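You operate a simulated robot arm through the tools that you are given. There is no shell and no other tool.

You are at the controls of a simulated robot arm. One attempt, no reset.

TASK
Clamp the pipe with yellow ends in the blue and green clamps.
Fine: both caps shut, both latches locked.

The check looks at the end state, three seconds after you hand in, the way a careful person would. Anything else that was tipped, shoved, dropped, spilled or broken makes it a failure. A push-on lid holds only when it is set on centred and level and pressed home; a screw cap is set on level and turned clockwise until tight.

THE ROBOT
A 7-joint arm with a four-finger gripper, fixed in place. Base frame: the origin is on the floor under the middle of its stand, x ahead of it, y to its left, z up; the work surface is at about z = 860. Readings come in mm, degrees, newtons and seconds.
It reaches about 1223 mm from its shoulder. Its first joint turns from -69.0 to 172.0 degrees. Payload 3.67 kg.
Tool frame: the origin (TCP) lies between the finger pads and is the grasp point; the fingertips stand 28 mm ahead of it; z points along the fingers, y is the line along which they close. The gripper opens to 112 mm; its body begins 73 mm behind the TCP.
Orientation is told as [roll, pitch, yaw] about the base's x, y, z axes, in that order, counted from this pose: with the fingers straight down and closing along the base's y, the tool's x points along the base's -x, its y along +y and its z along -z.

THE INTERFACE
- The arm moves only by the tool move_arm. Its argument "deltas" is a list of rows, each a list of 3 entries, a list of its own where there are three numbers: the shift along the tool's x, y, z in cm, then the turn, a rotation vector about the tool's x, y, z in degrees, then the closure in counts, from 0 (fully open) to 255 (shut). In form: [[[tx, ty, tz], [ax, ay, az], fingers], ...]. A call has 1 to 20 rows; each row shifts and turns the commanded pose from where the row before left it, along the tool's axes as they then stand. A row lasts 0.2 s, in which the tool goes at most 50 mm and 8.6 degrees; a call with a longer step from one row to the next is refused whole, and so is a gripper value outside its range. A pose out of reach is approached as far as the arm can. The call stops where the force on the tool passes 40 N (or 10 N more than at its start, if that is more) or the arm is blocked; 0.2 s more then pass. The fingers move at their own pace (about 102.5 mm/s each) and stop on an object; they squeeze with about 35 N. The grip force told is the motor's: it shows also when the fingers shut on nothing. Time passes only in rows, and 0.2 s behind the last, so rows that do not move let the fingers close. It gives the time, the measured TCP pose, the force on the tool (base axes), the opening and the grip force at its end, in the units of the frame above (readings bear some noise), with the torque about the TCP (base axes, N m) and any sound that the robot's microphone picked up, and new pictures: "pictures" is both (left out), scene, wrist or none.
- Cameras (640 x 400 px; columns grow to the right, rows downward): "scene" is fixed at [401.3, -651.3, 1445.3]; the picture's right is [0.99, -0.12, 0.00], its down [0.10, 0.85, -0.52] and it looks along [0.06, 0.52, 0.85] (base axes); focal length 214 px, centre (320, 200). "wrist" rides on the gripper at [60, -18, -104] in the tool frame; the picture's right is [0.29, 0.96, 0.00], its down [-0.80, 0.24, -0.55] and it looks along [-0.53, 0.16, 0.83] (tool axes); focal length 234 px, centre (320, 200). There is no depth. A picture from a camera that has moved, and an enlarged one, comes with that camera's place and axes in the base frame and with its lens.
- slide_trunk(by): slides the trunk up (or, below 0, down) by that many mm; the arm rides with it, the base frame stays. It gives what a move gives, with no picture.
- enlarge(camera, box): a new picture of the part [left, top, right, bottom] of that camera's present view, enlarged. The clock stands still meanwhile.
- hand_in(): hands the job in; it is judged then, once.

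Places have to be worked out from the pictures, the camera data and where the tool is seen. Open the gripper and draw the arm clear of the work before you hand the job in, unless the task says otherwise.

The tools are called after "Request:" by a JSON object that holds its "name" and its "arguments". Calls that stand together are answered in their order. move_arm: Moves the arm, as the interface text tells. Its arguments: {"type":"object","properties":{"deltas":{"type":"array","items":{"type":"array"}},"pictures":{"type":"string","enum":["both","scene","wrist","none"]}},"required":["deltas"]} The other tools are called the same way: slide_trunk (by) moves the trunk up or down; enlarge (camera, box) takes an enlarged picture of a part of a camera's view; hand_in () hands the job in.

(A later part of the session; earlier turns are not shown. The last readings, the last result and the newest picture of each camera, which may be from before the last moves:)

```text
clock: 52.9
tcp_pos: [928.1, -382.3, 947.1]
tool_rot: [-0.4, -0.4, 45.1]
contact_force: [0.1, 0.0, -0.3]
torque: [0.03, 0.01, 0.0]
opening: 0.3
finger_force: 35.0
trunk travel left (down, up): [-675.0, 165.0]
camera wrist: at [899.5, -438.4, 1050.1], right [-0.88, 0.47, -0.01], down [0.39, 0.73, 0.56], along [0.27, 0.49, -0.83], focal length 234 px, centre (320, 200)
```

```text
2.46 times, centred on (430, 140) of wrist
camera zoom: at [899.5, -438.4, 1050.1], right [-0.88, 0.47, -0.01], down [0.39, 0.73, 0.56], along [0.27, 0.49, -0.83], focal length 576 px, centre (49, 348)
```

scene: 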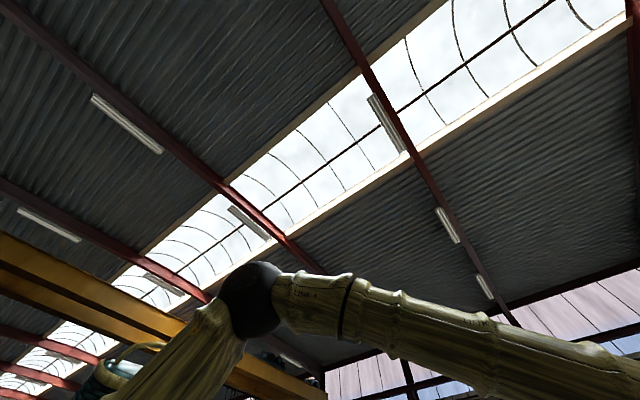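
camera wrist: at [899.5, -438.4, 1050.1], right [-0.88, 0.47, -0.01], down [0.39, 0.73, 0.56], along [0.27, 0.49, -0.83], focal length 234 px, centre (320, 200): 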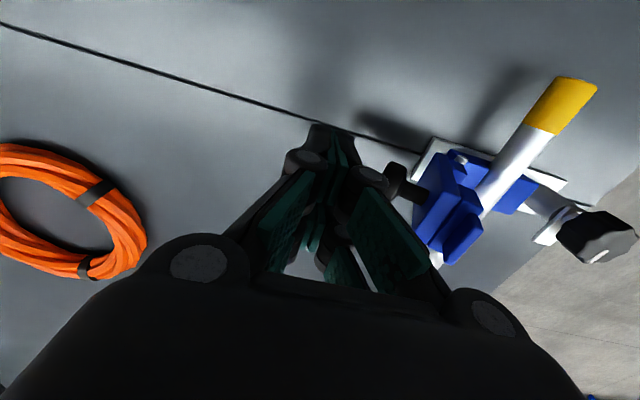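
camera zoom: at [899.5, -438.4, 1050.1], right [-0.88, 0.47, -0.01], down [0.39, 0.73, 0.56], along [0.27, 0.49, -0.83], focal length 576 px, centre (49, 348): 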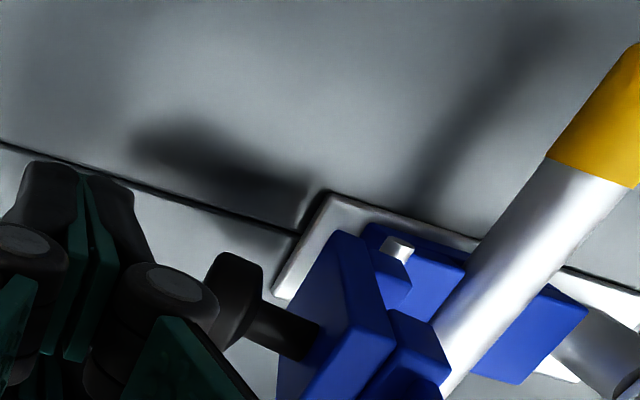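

The fingers are just outside the handle's disc. Now I'll push the handle toward -q.

Request:
{"name": "move_arm", "arguments": {"deltas": [[[0, 1.3, 0], [0, 0, 0], 255], [[0, 1.3, 0], [0, 0, 0], 255], [[0, 1.3, 0], [0, 0, 0], 255], [[0, 1.3, 0], [0, 0, 0], 255], [[0, 1.3, 0], [0, 0, 0], 255]], "pictures": "wrist"}}

Request:
{"name": "enlarge", "arguments": {"camera": "wrist", "box": [300, 60, 560, 220]}}

```text
clock: 53.7
tcp_pos: [908.8, -363.0, 952.9]
tool_rot: [-1.2, -0.7, 45.0]
contact_force: [-0.2, -12.6, 8.7]
torque: [-0.11, 0.1, 0.17]
opening: 0.0
finger_force: 34.9
trunk travel left (down, up): [-675.0, 165.0]
stopped in row 3: the force on the tool passed its limit at 51 N (the readings are from after the stop); the commanded pose is now the measured one
camera wrist: at [877.7, -418.0, 1056.8], right [-0.88, 0.47, -0.02], down [0.38, 0.74, 0.56], along [0.28, 0.48, -0.83], focal length 234 px, centre (320, 200)
```

wrist: 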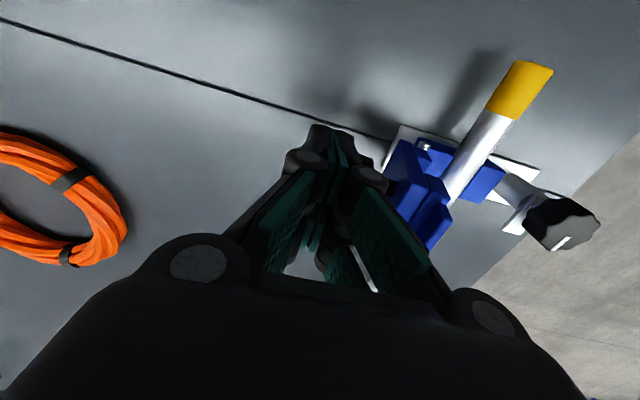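

```text
2.46 times, centred on (430, 140) of wrist
camera zoom: at [877.7, -418.0, 1056.8], right [-0.88, 0.47, -0.02], down [0.38, 0.74, 0.56], along [0.28, 0.48, -0.83], focal length 576 px, centre (49, 348)
```

zoom: 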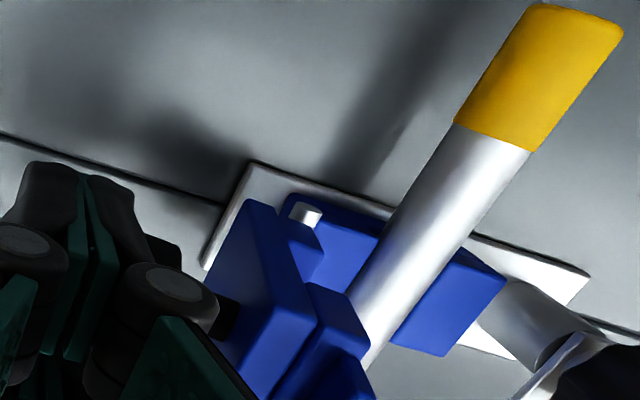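

The fingertips only caught the upper half of the handle disc and rode up on it. I'll back off, correct the small tilt, go lower (TCP z ≈ 928) and push again more slowly.

Request:
{"name": "move_arm", "arguments": {"deltas": [[[0, -1.5, 0], [0, 0, 0], 255], [[0, -1.5, 0], [-1.3, -0.35, 0], 255], [[0, 0, 0], [0, 0, 0], 255], [[0, 0, 1.5], [0, 0, 0], 255], [[0, 0, 1.0], [0, 0, 0], 255], [[0, 0, 0], [0, 0, 0], 255]], "pictures": "wrist"}}

Request:
{"name": "enlarge", "arguments": {"camera": "wrist", "box": [300, 60, 560, 220]}}

```text
clock: 55.1
tcp_pos: [931.9, -381.2, 926.2]
tool_rot: [0.2, -1.1, 45.1]
contact_force: [-0.5, -0.2, -0.3]
torque: [0.02, 0.0, 0.01]
opening: 0.0
finger_force: 35.5
trunk travel left (down, up): [-675.0, 165.0]
camera wrist: at [901.0, -439.1, 1030.5], right [-0.88, 0.47, 0.0], down [0.39, 0.72, 0.57], along [0.27, 0.5, -0.82], focal length 234 px, centre (320, 200)
```

wrist: 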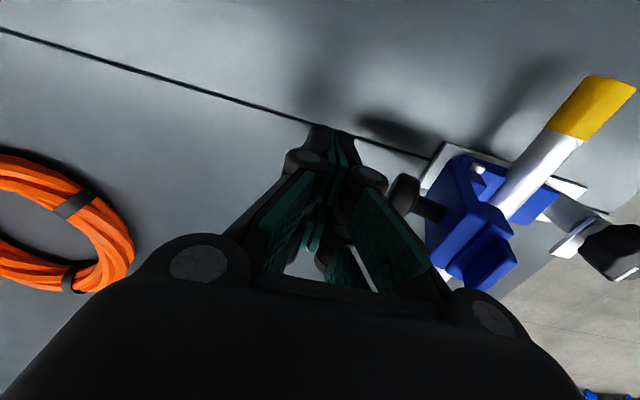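

```text
2.46 times, centred on (430, 140) of wrist
camera zoom: at [901.0, -439.1, 1030.5], right [-0.88, 0.47, 0.0], down [0.39, 0.72, 0.57], along [0.27, 0.5, -0.82], focal length 576 px, centre (49, 348)
```

zoom: 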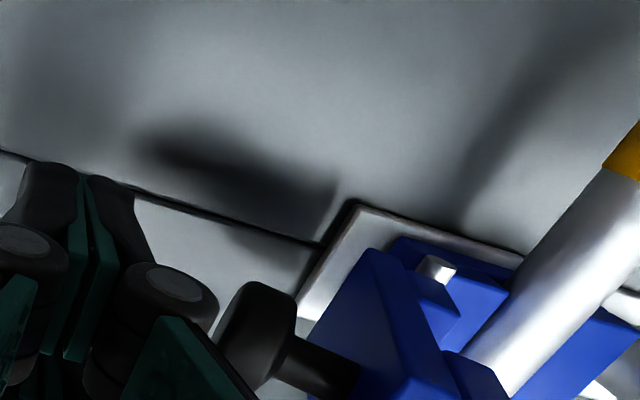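

I'll level the tool and push slowly with the fingers now covering the whole handle disc.

Request:
{"name": "move_arm", "arguments": {"deltas": [[[0, 0.4, 0], [0.2, 1.1, 0], 255], [[0, 0.8, 0], [0, 0, 0], 255], [[0, 0.8, 0], [0, 0, 0], 255], [[0, 0.8, 0], [0, 0, 0], 255], [[0, 0.8, 0], [0, 0, 0], 255], [[0, 0.6, 0], [0, 0, 0], 255]], "pictures": "wrist"}}

Request:
{"name": "enlarge", "arguments": {"camera": "wrist", "box": [300, 60, 560, 220]}}

```text
clock: 56.5
tcp_pos: [900.6, -354.2, 926.7]
tool_rot: [0.1, 0.0, 45.1]
contact_force: [-0.3, -0.4, -1.0]
torque: [-0.03, 0.0, 0.02]
opening: 0.0
finger_force: 34.9
trunk travel left (down, up): [-675.0, 165.0]
camera wrist: at [871.8, -408.3, 1031.3], right [-0.88, 0.47, 0.0], down [0.39, 0.73, 0.55], along [0.26, 0.49, -0.83], focal length 234 px, centre (320, 200)
```

wrist: 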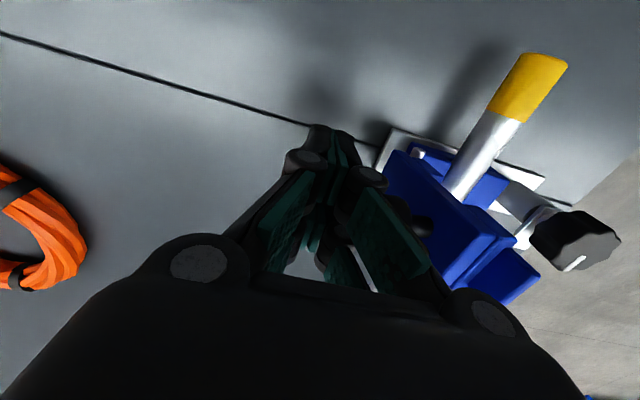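

```text
2.46 times, centred on (430, 140) of wrist
camera zoom: at [871.8, -408.3, 1031.3], right [-0.88, 0.47, 0.0], down [0.39, 0.73, 0.55], along [0.26, 0.49, -0.83], focal length 576 px, centre (49, 348)
```

zoom: 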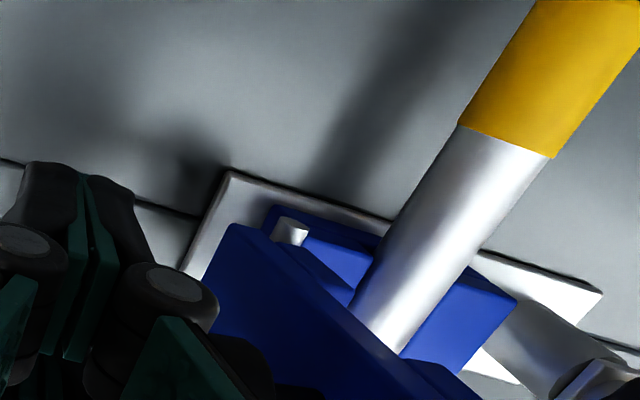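

The cap is swinging over now with almost no force. I'll keep pushing and rise with the handle.

Request:
{"name": "move_arm", "arguments": {"deltas": [[[0, 0.8, -0.6], [0, 0, 0], 255], [[0, 0.8, -0.6], [0, 0, 0], 255], [[0, 0.8, -0.6], [0, 0, 0], 255], [[0, 0.8, -0.5], [0, 0, 0], 255], [[0, 0.8, -0.3], [0, 0, 0], 255]], "pictures": "wrist"}}

Request:
{"name": "enlarge", "arguments": {"camera": "wrist", "box": [300, 40, 560, 300]}}

```text
clock: 57.7
tcp_pos: [873.2, -324.1, 953.6]
tool_rot: [-0.1, 0.1, 45.1]
contact_force: [0.5, 0.1, 0.3]
torque: [0.01, 0.01, -0.01]
opening: 0.0
finger_force: 34.8
trunk travel left (down, up): [-675.0, 165.0]
camera wrist: at [843.6, -379.0, 1057.5], right [-0.88, 0.47, 0.0], down [0.39, 0.73, 0.55], along [0.26, 0.49, -0.83], focal length 234 px, centre (320, 200)
```

wrist: 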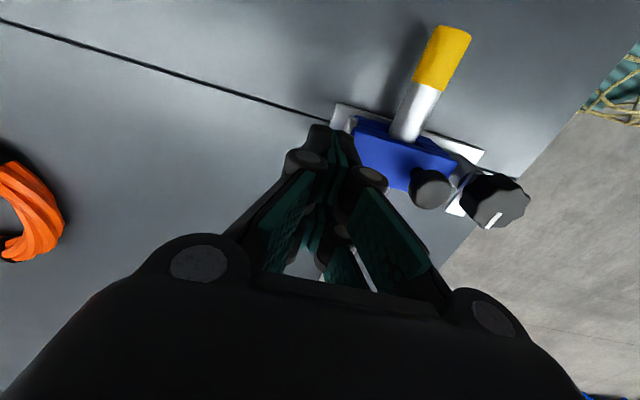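

```text
1.54 times, centred on (430, 170) of wrist
camera zoom: at [843.6, -379.0, 1057.5], right [-0.88, 0.47, 0.0], down [0.39, 0.73, 0.55], along [0.26, 0.49, -0.83], focal length 360 px, centre (151, 246)
```

zoom: 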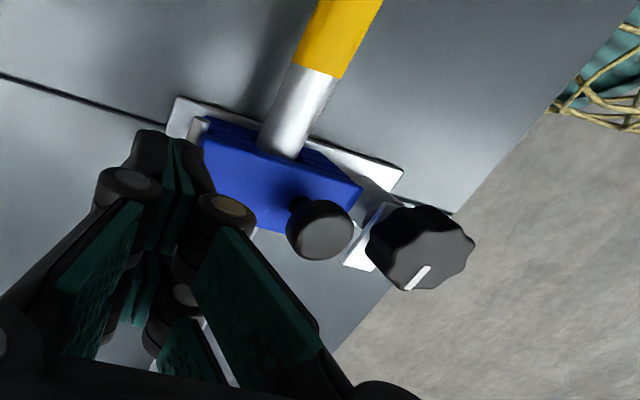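

The blue cap has fallen shut over the pipe. I'll raise the arm and inspect.

Request:
{"name": "move_arm", "arguments": {"deltas": [[[0, -0.5, -3], [0, 0, 0], 255], [[0, -1, -4], [0, 0, 0], 255], [[0, 0, -4], [0, 0, 0], 255], [[0, 0, 0], [0, 0, 0], 255]], "pictures": "wrist"}}

Request:
{"name": "enlarge", "arguments": {"camera": "wrist", "box": [320, 30, 520, 155]}}

```text
clock: 58.7
tcp_pos: [882.9, -334.5, 1062.5]
tool_rot: [0.1, 0.1, 45.1]
contact_force: [0.6, -0.6, 0.9]
torque: [0.01, 0.01, 0.0]
opening: 0.0
finger_force: 35.1
trunk travel left (down, up): [-675.0, 165.0]
camera wrist: at [855.5, -390.1, 1166.5], right [-0.88, 0.47, 0.0], down [0.39, 0.73, 0.55], along [0.26, 0.49, -0.83], focal length 234 px, centre (320, 200)
```

wrist: 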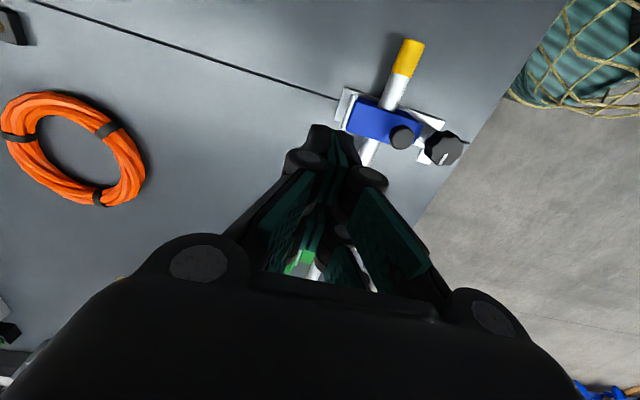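

```text
3.20 times, centred on (420, 92) of wrist
camera zoom: at [855.5, -390.1, 1166.5], right [-0.88, 0.47, 0.0], down [0.39, 0.73, 0.55], along [0.26, 0.49, -0.83], focal length 749 px, centre (0, 544)
```

zoom: 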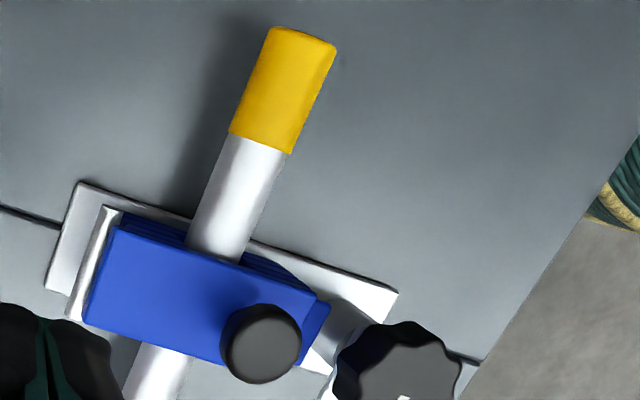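

The blue cap is shut on the pipe. Next is the green cap: same procedure, 236 mm further along p.

Request:
{"name": "move_arm", "arguments": {"deltas": [[[-1.5, -2.2, 0], [0, 0, 0], 255], [[-3.5, -2.3, 0], [0, 0, 0], 255], [[-4, -2.3, 0], [0, 0, 0], 255], [[-4.5, 0, 0], [0, 0, 0], 255], [[-4.5, 0, 0], [0, 0, 0], 255], [[-3.5, 0, 0], [0, 0, 0], 255], [[-2.0, 0, 0], [0, 0, 0], 255], [[0, 0, 0], [0, 0, 0], 255]], "pictures": "wrist"}}

Request:
{"name": "enlarge", "arguments": {"camera": "wrist", "box": [320, 30, 520, 155]}}

```text
clock: 60.5
tcp_pos: [1070.1, -214.1, 1059.9]
tool_rot: [0.0, 0.2, 45.1]
contact_force: [0.4, -0.2, 0.0]
torque: [0.03, 0.03, 0.0]
opening: 0.0
finger_force: 35.2
out of reach, approached as far as the arm can: row 6, 7
trunk travel left (down, up): [-675.0, 165.0]
camera wrist: at [1042.3, -270.0, 1164.8], right [-0.88, 0.47, 0.0], down [0.39, 0.73, 0.55], along [0.26, 0.49, -0.83], focal length 234 px, centre (320, 200)
```

wrist: 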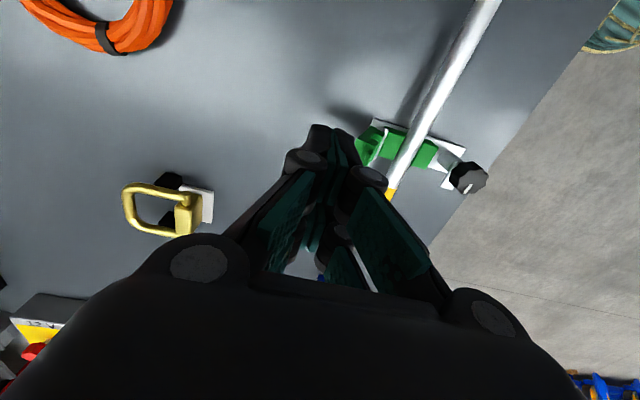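

```text
3.20 times, centred on (420, 92) of wrist
camera zoom: at [1042.3, -270.0, 1164.8], right [-0.88, 0.47, 0.0], down [0.39, 0.73, 0.55], along [0.26, 0.49, -0.83], focal length 749 px, centre (0, 544)
```

zoom: 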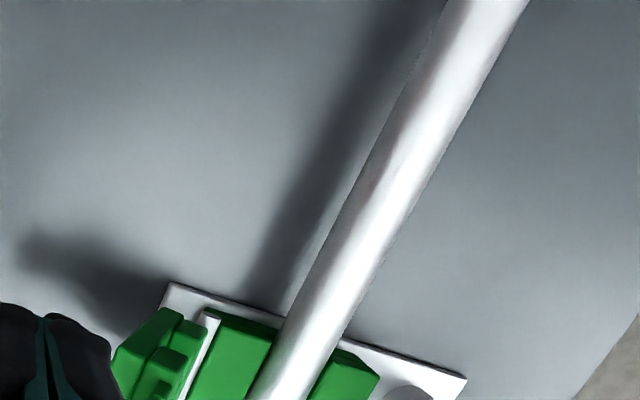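

The green handle is just beyond reach with the shoulder this high. I'll retract, raise the hand, and lower the trunk by 250 mm to gain horizontal reach.

Request:
{"name": "move_arm", "arguments": {"deltas": [[[2, 2.5, 0], [0, 0, 0], 255], [[2, 3, 0], [0, 0, 0], 255], [[2, 3, -2], [0, 0, 0], 255], [[2, 2.5, -3], [0, 0, 0], 255], [[2, 2, -4], [0, 0, 0], 255], [[0, 0, -4.5], [0, 0, 0], 255], [[0, 0, -4.5], [0, 0, 0], 255], [[0, 0, -4], [0, 0, 0], 255]], "pictures": "wrist"}}

```text
clock: 62.3
tcp_pos: [906.9, -192.6, 1284.5]
tool_rot: [0.0, 0.1, 45.2]
contact_force: [0.4, -0.2, -0.3]
torque: [-0.02, 0.0, -0.01]
opening: 0.0
finger_force: 35.1
trunk travel left (down, up): [-675.0, 165.0]
camera wrist: at [877.7, -248.4, 1387.5], right [-0.88, 0.47, 0.0], down [0.39, 0.73, 0.55], along [0.26, 0.49, -0.83], focal length 234 px, centre (320, 200)
```

wrist: 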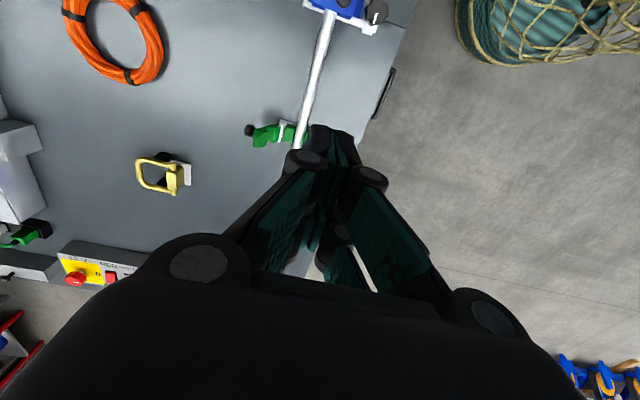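

The hand is at z ≈ 1284 over the middle. I'll slide the trunk down in steps: first 100 mm to check the behaviour, then more.

Request:
{"name": "slide_trunk", "arguments": {"by": -100}}

```text
clock: 63.6
tcp_pos: [906.7, -192.5, 1183.1]
tool_rot: [0.0, 0.0, 45.1]
contact_force: [0.0, -0.2, -0.3]
torque: [0.02, -0.03, -0.01]
opening: 0.0
finger_force: 35.1
trunk travel left (down, up): [-575.0, 265.0]
```

The TCP rode down 100 mm as expected. I'll lift the hand back up and slide another 200 mm.

Request:
{"name": "move_arm", "arguments": {"deltas": [[[0, 0, -3], [0, 0, 0], 255], [[0, 0, -4], [0, 0, 0], 255], [[0, 0, -4], [0, 0, 0], 255], [[0, 0, -3], [0, 0, 0], 255]], "pictures": "none"}}

Request:
{"name": "slide_trunk", "arguments": {"by": -200}}

```text
clock: 64.6
tcp_pos: [906.3, -193.1, 1323.2]
tool_rot: [0.0, -0.1, 45.0]
contact_force: [-0.2, 0.1, -0.5]
torque: [0.01, 0.01, 0.01]
opening: 0.1
finger_force: 34.8
trunk travel left (down, up): [-575.0, 265.0]
```

```text
clock: 66.8
tcp_pos: [907.1, -193.1, 1122.1]
tool_rot: [-0.1, 0.0, 45.0]
contact_force: [-0.2, -0.3, 0.5]
torque: [-0.02, -0.01, -0.03]
opening: 0.0
finger_force: 34.9
trunk travel left (down, up): [-375.0, 465.0]
```

The trunk is 300 mm lower and the TCP is at z ≈ 1122. Now I'll go out past the green handle at height.

Request:
{"name": "move_arm", "arguments": {"deltas": [[[-1.5, -2, 0], [0, 0, 0], 255], [[-2.5, -3.3, 0], [0, 0, 0], 255], [[-2.5, -3.3, 0.5], [0, 0, 0], 255], [[-2.5, -3.3, 0.5], [0, 0, 0], 255], [[-2, -2.5, 1], [0, 0, 0], 255], [[-0.7, -1, 1], [0, 0, 0], 255], [[0, 0, 0], [0, 0, 0], 255]], "pictures": "wrist"}}

Request:
{"name": "enlarge", "arguments": {"camera": "wrist", "box": [320, 30, 520, 155]}}

```text
clock: 68.4
tcp_pos: [1007.0, -219.4, 1064.2]
tool_rot: [-0.1, 0.0, 45.0]
contact_force: [0.1, -0.8, -0.4]
torque: [0.01, 0.0, 0.01]
opening: 0.2
finger_force: 35.6
out of reach, approached as far as the arm can: row 3, 4, 5, 6
trunk travel left (down, up): [-375.0, 465.0]
camera wrist: at [977.0, -274.5, 1167.6], right [-0.88, 0.47, 0.0], down [0.39, 0.73, 0.55], along [0.26, 0.49, -0.83], focal length 234 px, centre (320, 200)
```

wrist: 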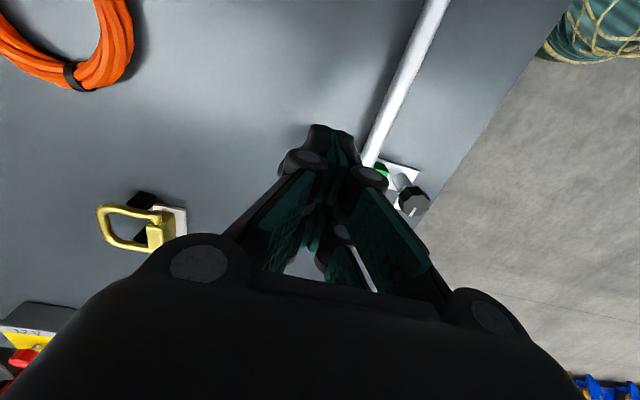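

```text
3.20 times, centred on (420, 92) of wrist
camera zoom: at [977.0, -274.5, 1167.6], right [-0.88, 0.47, 0.0], down [0.39, 0.73, 0.55], along [0.26, 0.49, -0.83], focal length 749 px, centre (0, 544)
```

zoom: 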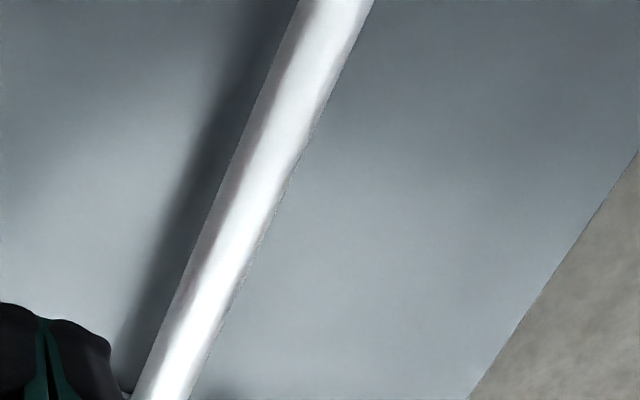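

Lowering the trunk reduced the reach; solving the two limits gives best reach with the TCP near z ≈ 999 + trunk offset, about 1093 mm radius. I'll retract, bring the trunk back up 230 mm, and tilt the fingers outward to gain the rest.

Request:
{"name": "move_arm", "arguments": {"deltas": [[[2.5, 3, 0], [0, 0, 0], 255], [[2.5, 3, 0], [0, 0, 0], 255], [[2.5, 3, 0], [0, 0, 0], 255], [[1.5, 2, 0], [0, 0, 0], 255], [[0, 0, 0], [0, 0, 0], 255]], "pictures": "none"}}

Request:
{"name": "slide_trunk", "arguments": {"by": 230}}

```text
clock: 69.6
tcp_pos: [987.8, -206.2, 1103.7]
tool_rot: [0.2, 0.2, 45.1]
contact_force: [0.5, 0.1, -0.7]
torque: [0.01, -0.01, -0.02]
opening: 0.0
finger_force: 34.4
out of reach, approached as far as the arm can: row 1, 2, 3, 4
trunk travel left (down, up): [-375.0, 465.0]
```

```text
clock: 72.0
tcp_pos: [988.0, -206.1, 1334.7]
tool_rot: [0.1, 0.1, 45.1]
contact_force: [1.0, 0.2, -0.1]
torque: [-0.03, -0.04, 0.03]
opening: 0.0
finger_force: 35.2
trunk travel left (down, up): [-605.0, 235.0]
```

The trunk is at -70 mm and the TCP at z ≈ 1335. I'll come down at this location first, well above the clamps, to re-establish the pose.

Request:
{"name": "move_arm", "arguments": {"deltas": [[[0.5, 0.5, 4], [0, 0, 0], 255], [[0.5, 0.5, 4], [0, 0, 0], 255], [[0.5, 0.5, 4], [0, 0, 0], 255], [[0, 0, 4], [0, 0, 0], 255], [[0, 0, 4], [0, 0, 0], 255], [[0, 0, 2], [0, 0, 0], 255], [[0, 0, 0], [0, 0, 0], 255]], "pictures": "wrist"}}

```text
clock: 73.6
tcp_pos: [1049.5, -204.0, 1140.1]
tool_rot: [0.1, 0.1, 45.1]
contact_force: [0.7, 0.4, -0.3]
torque: [-0.01, -0.04, 0.02]
opening: 0.0
finger_force: 35.1
out of reach, approached as far as the arm can: row 1, 2, 3, 4, 5, 6
trunk travel left (down, up): [-605.0, 235.0]
camera wrist: at [1020.8, -260.5, 1245.2], right [-0.88, 0.47, 0.0], down [0.4, 0.73, 0.55], along [0.26, 0.49, -0.83], focal length 234 px, centre (320, 200)
```

wrist: 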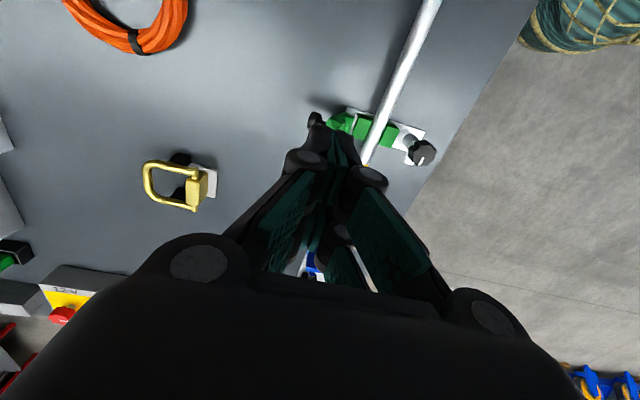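

The pose doesn't match my expectation near the reach limit. I'll issue a few idle rows to see where the arm settles.

Request:
{"name": "move_arm", "arguments": {"deltas": [[[0, 0, 0], [0, 0, 0], 255], [[0, 0, 0], [0, 0, 0], 255], [[0, 0, 0], [0, 0, 0], 255], [[0, 0, 0], [0, 0, 0], 255]], "pictures": "none"}}

```text
clock: 74.6
tcp_pos: [1050.0, -206.1, 1140.2]
tool_rot: [0.2, 0.2, 45.2]
contact_force: [0.5, 0.5, 0.0]
torque: [-0.01, -0.02, 0.02]
opening: 0.0
finger_force: 35.0
trunk travel left (down, up): [-605.0, 235.0]
```

The arm is stuck in its straight-elbow configuration. I'll command larger inward steps to bend it again.

Request:
{"name": "move_arm", "arguments": {"deltas": [[[2.9, 4.0, 0], [0, 0, 0], 255], [[2.9, 4.0, 0], [0, 0, 0], 255], [[2.9, 4.0, 0], [0, 0, 0], 255], [[0, 0, 0], [0, 0, 0], 255]], "pictures": "none"}}

```text
clock: 75.6
tcp_pos: [1045.9, -193.1, 1155.3]
tool_rot: [0.3, 0.2, 45.0]
contact_force: [1.1, -0.5, -0.1]
torque: [-0.02, 0.03, -0.01]
opening: 0.0
finger_force: 35.4
out of reach, approached as far as the arm can: row 1, 2, 3
trunk travel left (down, up): [-605.0, 235.0]
```

The arm slides along its stretched sphere. I'll try many smaller inward steps so the solver has iterations to bend the elbow (safe even if it releases suddenly).

Request:
{"name": "move_arm", "arguments": {"deltas": [[[0.9, 1.2, 0], [0, 0, 0], 255], [[0.9, 1.2, 0], [0, 0, 0], 255], [[0.9, 1.2, 0], [0, 0, 0], 255], [[0.9, 1.2, 0], [0, 0, 0], 255], [[0.9, 1.2, 0], [0, 0, 0], 255], [[0.9, 1.2, 0], [0, 0, 0], 255], [[0.9, 1.2, 0], [0, 0, 0], 255], [[0.9, 1.2, 0], [0, 0, 0], 255], [[0.9, 1.2, 0], [0, 0, 0], 255], [[0.9, 1.2, 0], [0, 0, 0], 255], [[0, 0, 0], [0, 0, 0], 255]], "pictures": "none"}}

```text
clock: 78.0
tcp_pos: [1042.0, -177.9, 1172.9]
tool_rot: [0.2, 0.2, 45.0]
contact_force: [0.0, 0.8, 0.9]
torque: [0.01, -0.01, 0.01]
opening: 0.0
finger_force: 35.0
out of reach, approached as far as the arm can: row 1, 2, 3, 4, 5, 6, 7, 8, 9, 10
trunk travel left (down, up): [-605.0, 235.0]
```

Still stuck. I'll look at the scene camera to see the arm's configuration.

Request:
{"name": "enlarge", "arguments": {"camera": "scene", "box": [0, 0, 640, 400]}}

```text
1.00 times, centred on (320, 200) of scene (not enlarged: the box is as wide or as high as the picture)
camera zoom: at [401.3, -651.3, 1445.3], right [0.99, -0.12, 0.0], down [0.1, 0.85, -0.52], along [0.06, 0.52, 0.85], focal length 214 px, centre (320, 200)
```

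zoom: 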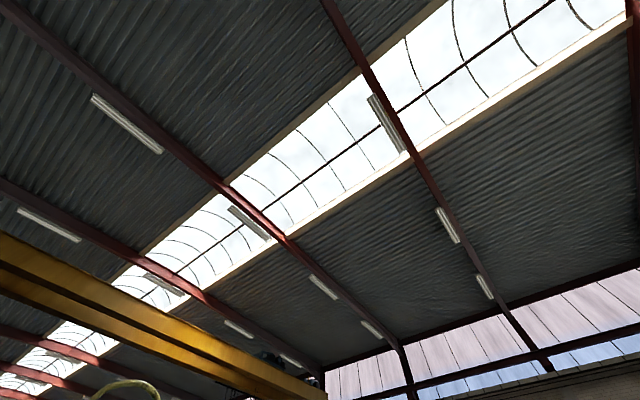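

The boundary matches a straight elbow. I'll slide along it to a clear spot (p ≈ 500, q ≈ 935) and down toward shoulder level, where retracting worked before, then retract.

Request:
{"name": "move_arm", "arguments": {"deltas": [[[2.8, -1.76, 0], [0, 0, 0], 255], [[2.8, -1.76, 0], [0, 0, 0], 255], [[2.8, -1.76, 0], [0, 0, 0], 255], [[2.8, -1.76, 0], [0, 0, 0], 255], [[0, 0, 0], [0, 0, 0], 255]], "pictures": "wrist"}}

```text
clock: 79.2
tcp_pos: [1035.9, -309.1, 1179.7]
tool_rot: [0.2, 0.3, 45.0]
contact_force: [-0.4, 0.1, 1.8]
torque: [-0.04, -0.02, -0.04]
opening: 0.1
finger_force: 35.3
out of reach, approached as far as the arm can: row 1, 2, 3, 4
trunk travel left (down, up): [-605.0, 235.0]
camera wrist: at [1008.3, -363.6, 1283.4], right [-0.88, 0.47, 0.0], down [0.4, 0.73, 0.55], along [0.26, 0.49, -0.83], focal length 234 px, centre (320, 200)
```

wrist: 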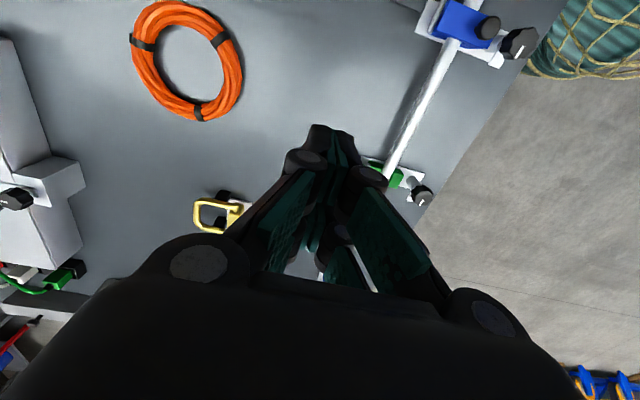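

Now at p ≈ 514, q ≈ 951, clear of everything. I'll slide down toward shoulder level.

Request:
{"name": "move_arm", "arguments": {"deltas": [[[-0.3, -0.6, 3.9], [0, 0, 0], 255], [[-0.3, -0.6, 3.9], [0, 0, 0], 255], [[-0.3, -0.6, 3.9], [0, 0, 0], 255], [[-0.3, -0.6, 3.9], [0, 0, 0], 255], [[0, 0, 0], [0, 0, 0], 255]], "pictures": "none"}}

Request:
{"name": "move_arm", "arguments": {"deltas": [[[2.0, 4.0, 0], [0, 0, 0], 255], [[2.0, 4.0, 0], [0, 0, 0], 255], [[2.0, 4.0, 0], [0, 0, 0], 255], [[0, 0, 0], [0, 0, 0], 255]], "pictures": "none"}}

```text
clock: 80.4
tcp_pos: [1064.6, -317.5, 1022.7]
tool_rot: [0.2, 0.0, 45.1]
contact_force: [-0.4, -0.1, -0.3]
torque: [0.0, 0.02, 0.0]
opening: 0.0
finger_force: 34.9
out of reach, approached as far as the arm can: row 1
trunk travel left (down, up): [-605.0, 235.0]
```

```text
clock: 81.4
tcp_pos: [936.3, -278.0, 1023.8]
tool_rot: [0.1, 0.1, 45.0]
contact_force: [0.1, -0.6, -0.8]
torque: [0.03, 0.01, -0.03]
opening: 0.2
finger_force: 34.9
trunk travel left (down, up): [-605.0, 235.0]
```

Free again, at (936, -278, 1024). The limits fit a shoulder at about (0, -195) with 1073 mm reach for a vertical tool, so the green handle is about 10 mm too far. I'll tilt the fingers 15° outward and approach.

Request:
{"name": "move_arm", "arguments": {"deltas": [[[0, 0, 0], [7.5, 0, 0], 255], [[0, 0, 0], [7.5, 0, 0], 255], [[-3, -1, 0], [0, 0, 0], 255], [[-3.5, -1.3, 0], [0, 0, 0], 255], [[-3.5, -1.5, 0], [0, 0, 0], 255], [[-3, -1.5, 0], [0, 0, 0], 255], [[0, 0, 0], [0, 0, 0], 255]], "pictures": "wrist"}}

Request:
{"name": "enlarge", "arguments": {"camera": "wrist", "box": [300, 60, 500, 185]}}

```text
clock: 83.0
tcp_pos: [1064.3, -219.3, 1038.1]
tool_rot: [-15.1, 0.1, 45.1]
contact_force: [0.2, 0.1, 0.2]
torque: [-0.01, -0.05, 0.0]
opening: 0.1
finger_force: 35.2
trunk travel left (down, up): [-605.0, 235.0]
camera wrist: at [1016.3, -255.7, 1143.5], right [-0.86, 0.45, -0.25], down [0.3, 0.83, 0.47], along [0.42, 0.33, -0.85], focal length 234 px, centre (320, 200)
```

wrist: 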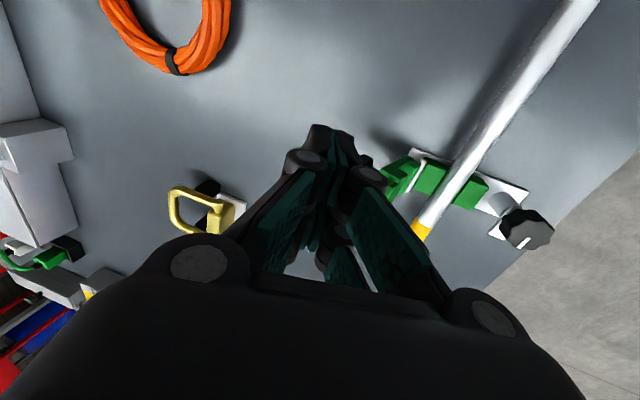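

```text
3.20 times, centred on (400, 122) of wrist
camera zoom: at [1016.3, -255.7, 1143.5], right [-0.86, 0.45, -0.25], down [0.3, 0.83, 0.47], along [0.42, 0.33, -0.85], focal length 749 px, centre (64, 448)
```

zoom: 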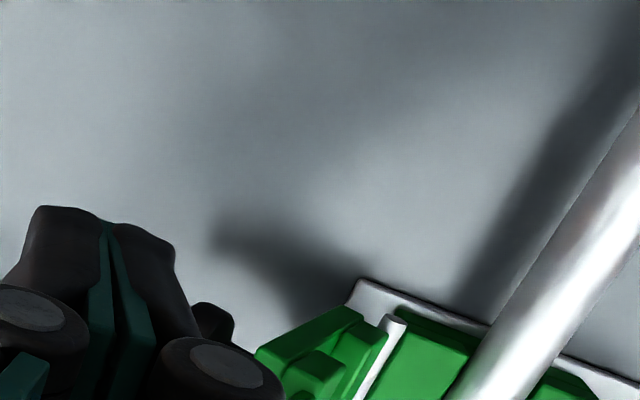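

Reach is fine with the tilt (p ≈ 598, q ≈ 908). I'll move a bit further out, then straight down beside the green handle.

Request:
{"name": "move_arm", "arguments": {"deltas": [[[-1.2, -1.35, 0.36], [0, 0, 0], 255], [[0, 0, 0], [0, 0, 0], 255], [[0, 0.72, 2.7], [0, 0, 0], 255], [[0, 0.72, 2.7], [0, 0, 0], 255], [[0, 0.72, 2.7], [0, 0, 0], 255], [[0, 0, 0], [0, 0, 0], 255]], "pictures": "wrist"}}

Request:
{"name": "enlarge", "arguments": {"camera": "wrist", "box": [300, 80, 560, 240]}}

```text
clock: 84.4
tcp_pos: [1082.0, -220.6, 954.5]
tool_rot: [-15.1, 0.2, 45.1]
contact_force: [0.3, -0.1, 0.0]
torque: [-0.03, 0.01, 0.04]
opening: 0.1
finger_force: 35.1
trunk travel left (down, up): [-605.0, 235.0]
camera wrist: at [1034.9, -256.8, 1059.5], right [-0.86, 0.45, -0.25], down [0.3, 0.83, 0.47], along [0.42, 0.33, -0.85], focal length 234 px, centre (320, 200)
```

wrist: 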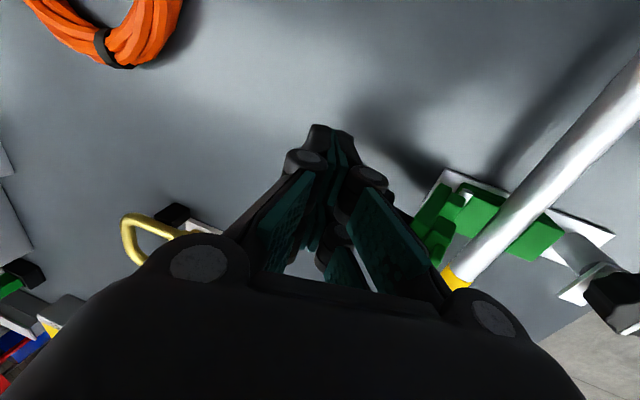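

```text
2.46 times, centred on (430, 160) of wrist
camera zoom: at [1034.9, -256.8, 1059.5], right [-0.86, 0.45, -0.25], down [0.3, 0.83, 0.47], along [0.42, 0.33, -0.85], focal length 576 px, centre (49, 298)
```

zoom: 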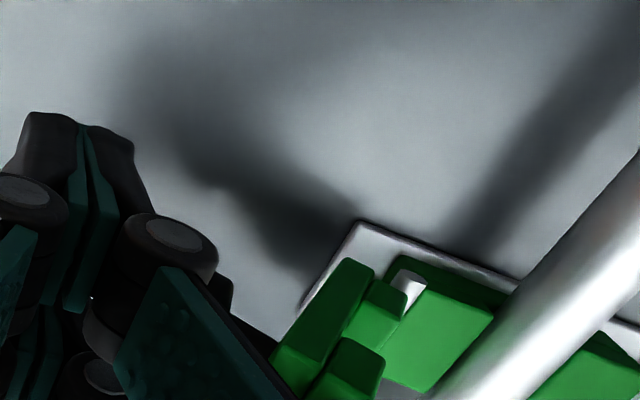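

At p ≈ 609, q ≈ 921, z ≈ 954. I'll drop the last 27 mm and then push slowly toward -q.

Request:
{"name": "move_arm", "arguments": {"deltas": [[[0, 0.36, 1.35], [0, 0, 0], 255], [[0, 0.36, 1.35], [0, 0, 0], 255], [[0, 0, 0], [0, 0, 0], 255]], "pictures": "none"}}

Request:
{"name": "move_arm", "arguments": {"deltas": [[[0, 0.77, -0.2], [0, 0, 0], 255], [[0, 0.77, -0.2], [0, 0, 0], 255], [[0, 0.77, -0.2], [0, 0, 0], 255], [[0, 0.77, -0.2], [0, 0, 0], 255]], "pictures": "wrist"}}

Request:
{"name": "enlarge", "arguments": {"camera": "wrist", "box": [300, 80, 560, 240]}}

```text
clock: 85.2
tcp_pos: [1083.0, -221.7, 923.3]
tool_rot: [-15.0, 0.1, 45.2]
contact_force: [0.0, 0.8, 0.2]
torque: [0.0, 0.02, 0.0]
opening: 0.2
finger_force: 34.9
trunk travel left (down, up): [-605.0, 235.0]
```

```text
clock: 85.9
tcp_pos: [1074.7, -213.4, 932.9]
tool_rot: [-15.6, -0.3, 44.9]
contact_force: [4.4, -4.9, 5.6]
torque: [0.22, 0.09, -0.07]
opening: 0.0
finger_force: 34.6
trunk travel left (down, up): [-605.0, 235.0]
stopped in row 3: the force on the tool passed its limit at 48 N (the readings are from after the stop); the commanded pose is now the measured one
camera wrist: at [1025.5, -248.7, 1038.3], right [-0.85, 0.45, -0.26], down [0.29, 0.83, 0.47], along [0.43, 0.33, -0.84], focal length 234 px, centre (320, 200)
```

wrist: 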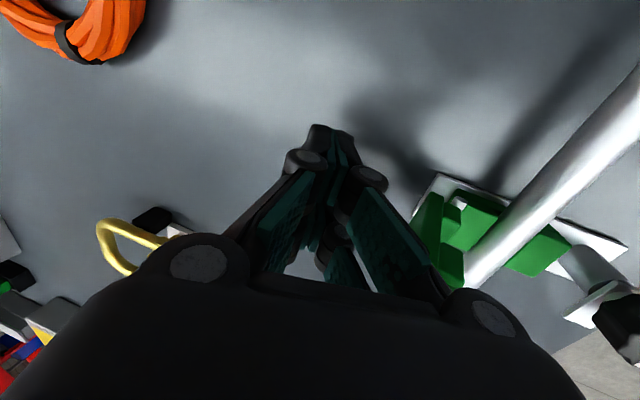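

```text
2.46 times, centred on (430, 160) of wrist
camera zoom: at [1025.5, -248.7, 1038.3], right [-0.85, 0.45, -0.26], down [0.29, 0.83, 0.47], along [0.43, 0.33, -0.84], focal length 576 px, centre (49, 298)
```

zoom: 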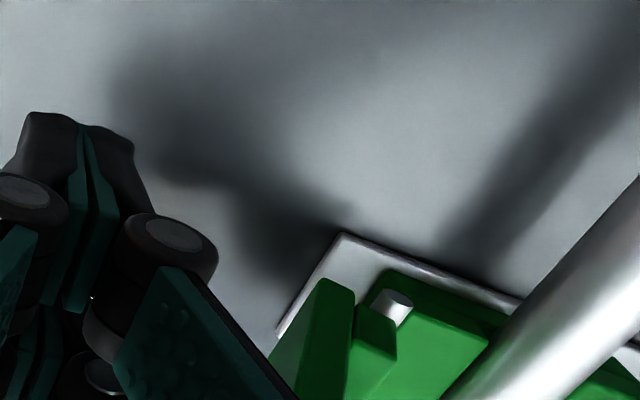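

It jammed: the sloped finger face rubs the handle, which wants to move up. I'll instead push the cap's tip from above the handle. I'll back out, rise, come inward, and level the tool.

Request:
{"name": "move_arm", "arguments": {"deltas": [[[0, -0.9, 0.25], [0, 0, 0], 255], [[0, -0.6, -2], [0, 0, 0], 255], [[0, -0.9, -3.2], [0, 0, 0], 255], [[0, -0.9, -3.2], [0, 0, 0], 255], [[0, -0.9, -3.2], [0, 0, 0], 255], [[1.0, 3.85, -1.1], [0, 0, 0], 255], [[0, 0, 0], [-7.8, 0.3, 0], 255], [[0, 0, 0], [-7.8, 0, 0], 255], [[0, 0, 0], [0, 0, 0], 255]], "pictures": "wrist"}}

Request:
{"name": "enlarge", "arguments": {"camera": "wrist", "box": [300, 60, 560, 220]}}

```text
clock: 87.9
tcp_pos: [1046.3, -198.7, 1053.2]
tool_rot: [0.2, -0.2, 45.0]
contact_force: [-0.2, 0.3, 0.0]
torque: [0.02, 0.02, -0.01]
opening: 0.0
finger_force: 34.4
trunk travel left (down, up): [-605.0, 235.0]
camera wrist: at [1017.6, -253.7, 1157.5], right [-0.88, 0.47, 0.0], down [0.4, 0.73, 0.56], along [0.26, 0.49, -0.83], focal length 234 px, centre (320, 200)
```

wrist: 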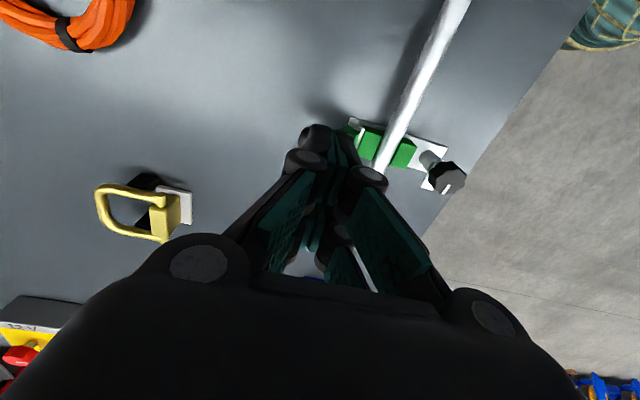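

```text
2.46 times, centred on (430, 140) of wrist
camera zoom: at [1017.6, -253.7, 1157.5], right [-0.88, 0.47, 0.0], down [0.4, 0.73, 0.56], along [0.26, 0.49, -0.83], focal length 576 px, centre (49, 348)
```

zoom: 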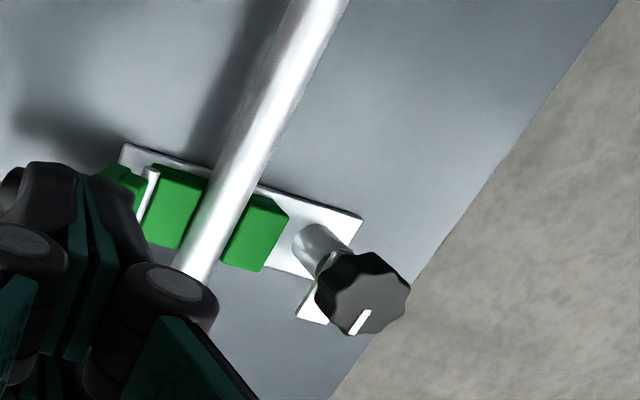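

Level again at p ≈ 599, q ≈ 880, z ≈ 1053. I'll go to q ≈ 897, down to z ≈ 1001 so the tips stay above the handle, and push the cap tip toward -q.

Request:
{"name": "move_arm", "arguments": {"deltas": [[[-0.7, -1.7, 0], [0, 0, 0], 255], [[0, 0, 2], [0, 0, 0], 255], [[0, 0, 2], [0, 0, 0], 255], [[0, 0, 1.1], [0, 0, 0], 255], [[0, 0, 0], [0, 0, 0], 255]], "pictures": "none"}}

Request:
{"name": "move_arm", "arguments": {"deltas": [[[0, 0.7, 0], [0, 0, 0], 255], [[0, 0.7, 0], [0, 0, 0], 255], [[0, 0.7, 0], [0, 0, 0], 255], [[0, 0.7, 0], [0, 0, 0], 255], [[0, 0.7, 0], [0, 0, 0], 255]], "pictures": "wrist"}}

Request:
{"name": "enlarge", "arguments": {"camera": "wrist", "box": [300, 60, 560, 220]}}

```text
clock: 89.1
tcp_pos: [1063.1, -205.8, 1003.4]
tool_rot: [0.1, -0.1, 44.8]
contact_force: [-1.2, 0.1, 0.7]
torque: [-0.02, -0.02, -0.01]
opening: 0.0
finger_force: 34.7
trunk travel left (down, up): [-605.0, 235.0]
```

```text
clock: 90.3
tcp_pos: [1036.6, -180.0, 1002.5]
tool_rot: [0.0, -0.2, 45.0]
contact_force: [-0.6, 0.9, 0.0]
torque: [-0.06, 0.0, 0.02]
opening: 0.0
finger_force: 35.0
trunk travel left (down, up): [-605.0, 235.0]
camera wrist: at [1009.0, -235.6, 1106.9], right [-0.88, 0.47, 0.0], down [0.4, 0.73, 0.56], along [0.26, 0.49, -0.83], focal length 234 px, centre (320, 200)
```

wrist: 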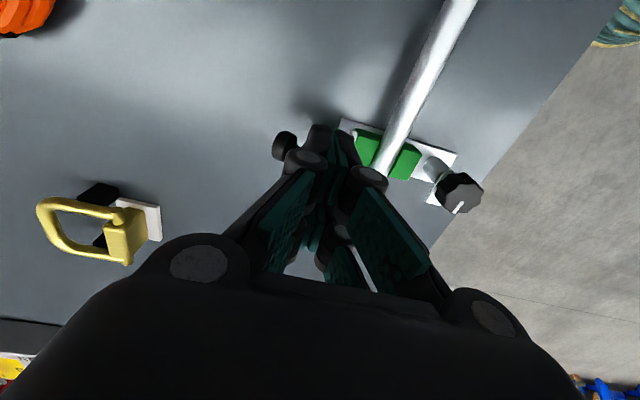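

```text
2.46 times, centred on (430, 140) of wrist
camera zoom: at [1009.0, -235.6, 1106.9], right [-0.88, 0.47, 0.0], down [0.4, 0.73, 0.56], along [0.26, 0.49, -0.83], focal length 576 px, centre (49, 348)
```

zoom: 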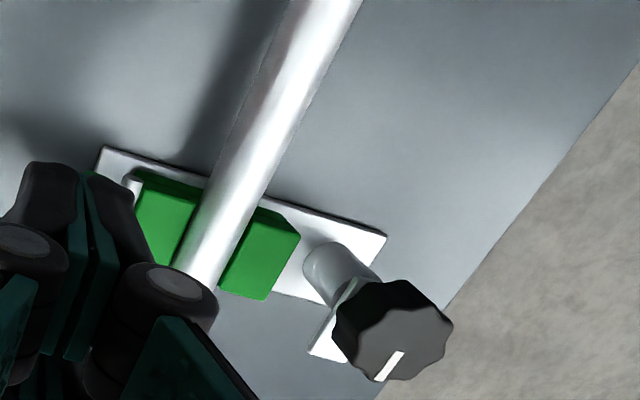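

The fingers passed over the cap tip (its top is below z ≈ 973) and the cap has not moved. A surer way: turn the gripper 90° and pinch the handle's disc from both sides, then swing it along its arc. First I'll rise, retract and turn the wrist.

Request:
{"name": "move_arm", "arguments": {"deltas": [[[0, 0, -3], [0, 0, 0], 255], [[2, 2, -4], [0, 0, 0], 255], [[2.5, 2, -3], [0, 0, 0], 200], [[0, 0, 0], [0, 0, 8.2], 118], [[0, 0, 0], [0, 0, 8.2], 118], [[0, 0, 0], [0, 0, 8.2], 118], [[0, 0, 0], [0, 0, 8.2], 118], [[0, 0, 0], [0, 0, 8.2], 118], [[0, 0, 0], [0, 0, 8.2], 118], [[0, 0, 0], [0, 0, 8.2], 118], [[0, 0, 0], [0, 0, 8.2], 118], [[0, 0, 0], [0, 0, 8.2], 118], [[0, 0, 0], [0, 0, 8.2], 118], [[0, 0, 0], [0, 0, 8.0], 118], [[0, 0, 0], [0, 0, 0], 118]], "pictures": "wrist"}}

Request:
{"name": "enlarge", "arguments": {"camera": "wrist", "box": [200, 90, 440, 290]}}

```text
clock: 93.5
tcp_pos: [977.7, -183.7, 1101.6]
tool_rot: [0.1, 0.1, -45.2]
contact_force: [-0.6, -0.2, 0.0]
torque: [-0.02, -0.03, 0.02]
opening: 60.2
finger_force: 0.0
trunk travel left (down, up): [-605.0, 235.0]
camera wrist: at [924.2, -155.0, 1206.4], right [0.48, 0.88, 0.0], down [0.73, -0.4, 0.55], along [0.49, -0.26, -0.83], focal length 234 px, centre (320, 200)
```

wrist: 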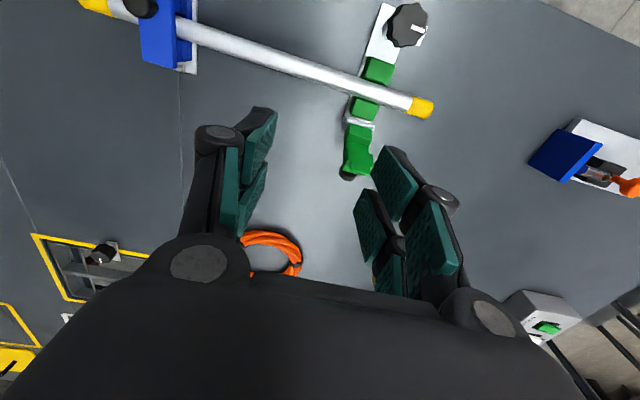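

```text
2.00 times, centred on (320, 190) of wrist
camera zoom: at [924.2, -155.0, 1206.4], right [0.48, 0.88, 0.0], down [0.73, -0.4, 0.55], along [0.49, -0.26, -0.83], focal length 468 px, centre (320, 220)
```

zoom: 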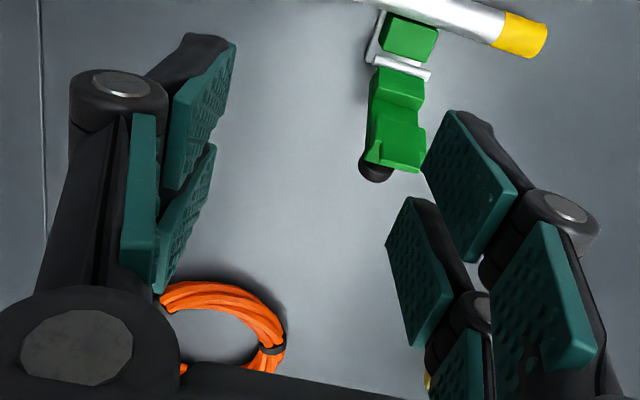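

I now have a clear view of the green cap between the fingers. Better still, I can pinch the cap's 31 mm wide sides directly and swing it over, with no reach problem. I'll move above it.

Request:
{"name": "move_arm", "arguments": {"deltas": [[[-1.5, 2.7, 1], [0, 0, 0], 118], [[-1.6, 2.8, 2], [0, 0, 0], 118], [[0, 0, 3], [0, 0, 0], 118], [[0, 0, 1.2], [0, 0, 0], 118], [[0, 0, 0], [0, 0, 0], 118]], "pictures": "wrist"}}

Request:
{"name": "enlarge", "arguments": {"camera": "wrist", "box": [200, 60, 440, 260]}}

```text
clock: 94.7
tcp_pos: [1039.9, -167.4, 1031.5]
tool_rot: [0.1, 0.1, -45.0]
contact_force: [0.3, -0.3, 0.4]
torque: [0.0, 0.01, 0.0]
opening: 60.1
finger_force: 0.0
trunk travel left (down, up): [-605.0, 235.0]
camera wrist: at [985.3, -137.9, 1135.3], right [0.47, 0.88, 0.0], down [0.73, -0.4, 0.55], along [0.49, -0.26, -0.83], focal length 234 px, centre (320, 200)
```

wrist: 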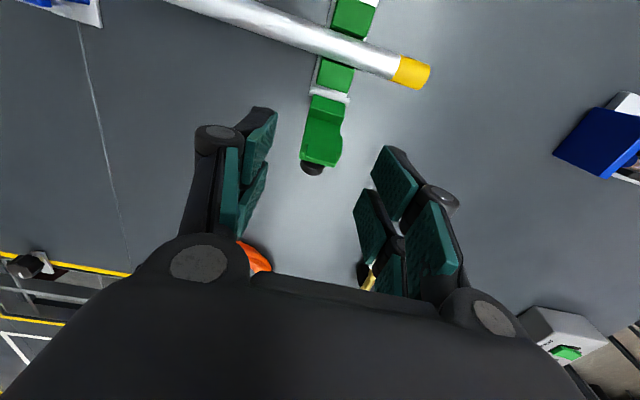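

```text
2.00 times, centred on (320, 160) of wrist
camera zoom: at [985.3, -137.9, 1135.3], right [0.47, 0.88, 0.0], down [0.73, -0.4, 0.55], along [0.49, -0.26, -0.83], focal length 468 px, centre (320, 280)
```

zoom: 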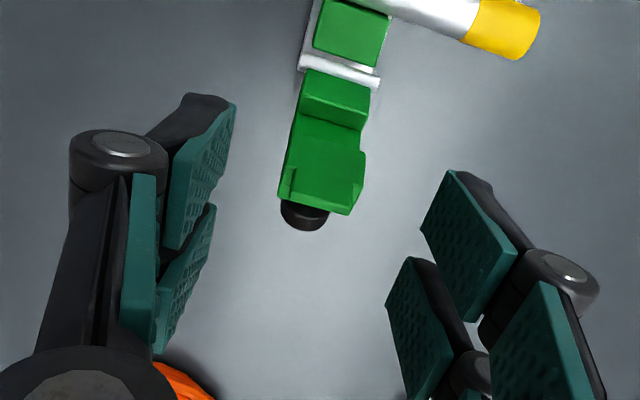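

The cap is centred between the fingers (p ≈ 618). I'll lower to z ≈ 962 so the pads straddle the cap's upper part.

Request:
{"name": "move_arm", "arguments": {"deltas": [[[0, 0.1, 2.5], [0, 0, 0], 118], [[0, 0, 2.5], [0, 0, 0], 118], [[0, 0, 2], [0, 0, 0], 118], [[0, 0, 0], [0, 0, 0], 118]], "pictures": "wrist"}}

Request:
{"name": "enlarge", "arguments": {"camera": "wrist", "box": [200, 60, 440, 260]}}

```text
clock: 95.7
tcp_pos: [1038.5, -168.2, 960.0]
tool_rot: [0.1, 0.1, -45.1]
contact_force: [-0.9, -0.6, 0.2]
torque: [-0.06, 0.0, -0.02]
opening: 60.0
finger_force: 0.1
trunk travel left (down, up): [-605.0, 235.0]
camera wrist: at [984.7, -137.5, 1064.5], right [0.47, 0.88, 0.0], down [0.73, -0.4, 0.55], along [0.49, -0.26, -0.83], focal length 234 px, centre (320, 200)
```

wrist: 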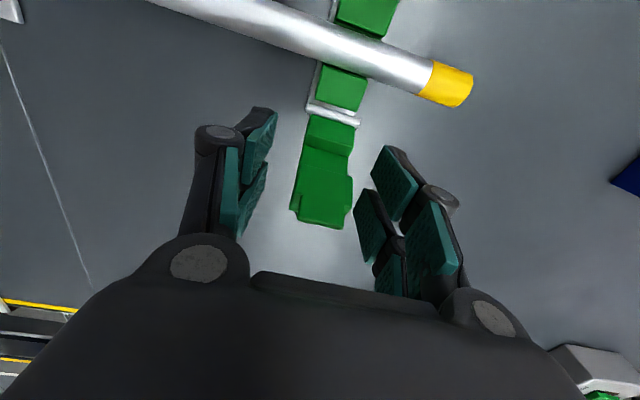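

```text
2.00 times, centred on (320, 160) of wrist
camera zoom: at [984.7, -137.5, 1064.5], right [0.47, 0.88, 0.0], down [0.73, -0.4, 0.55], along [0.49, -0.26, -0.83], focal length 468 px, centre (320, 280)
```

zoom: 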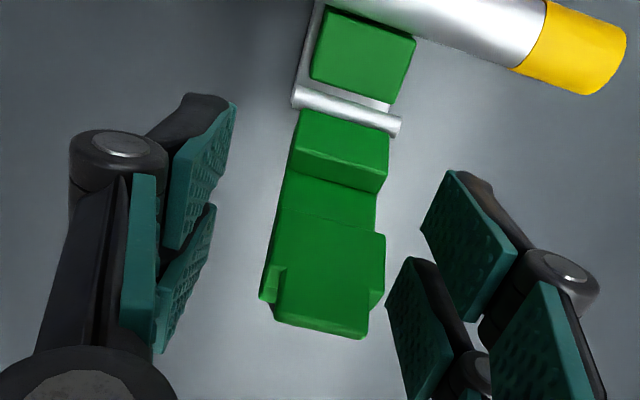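

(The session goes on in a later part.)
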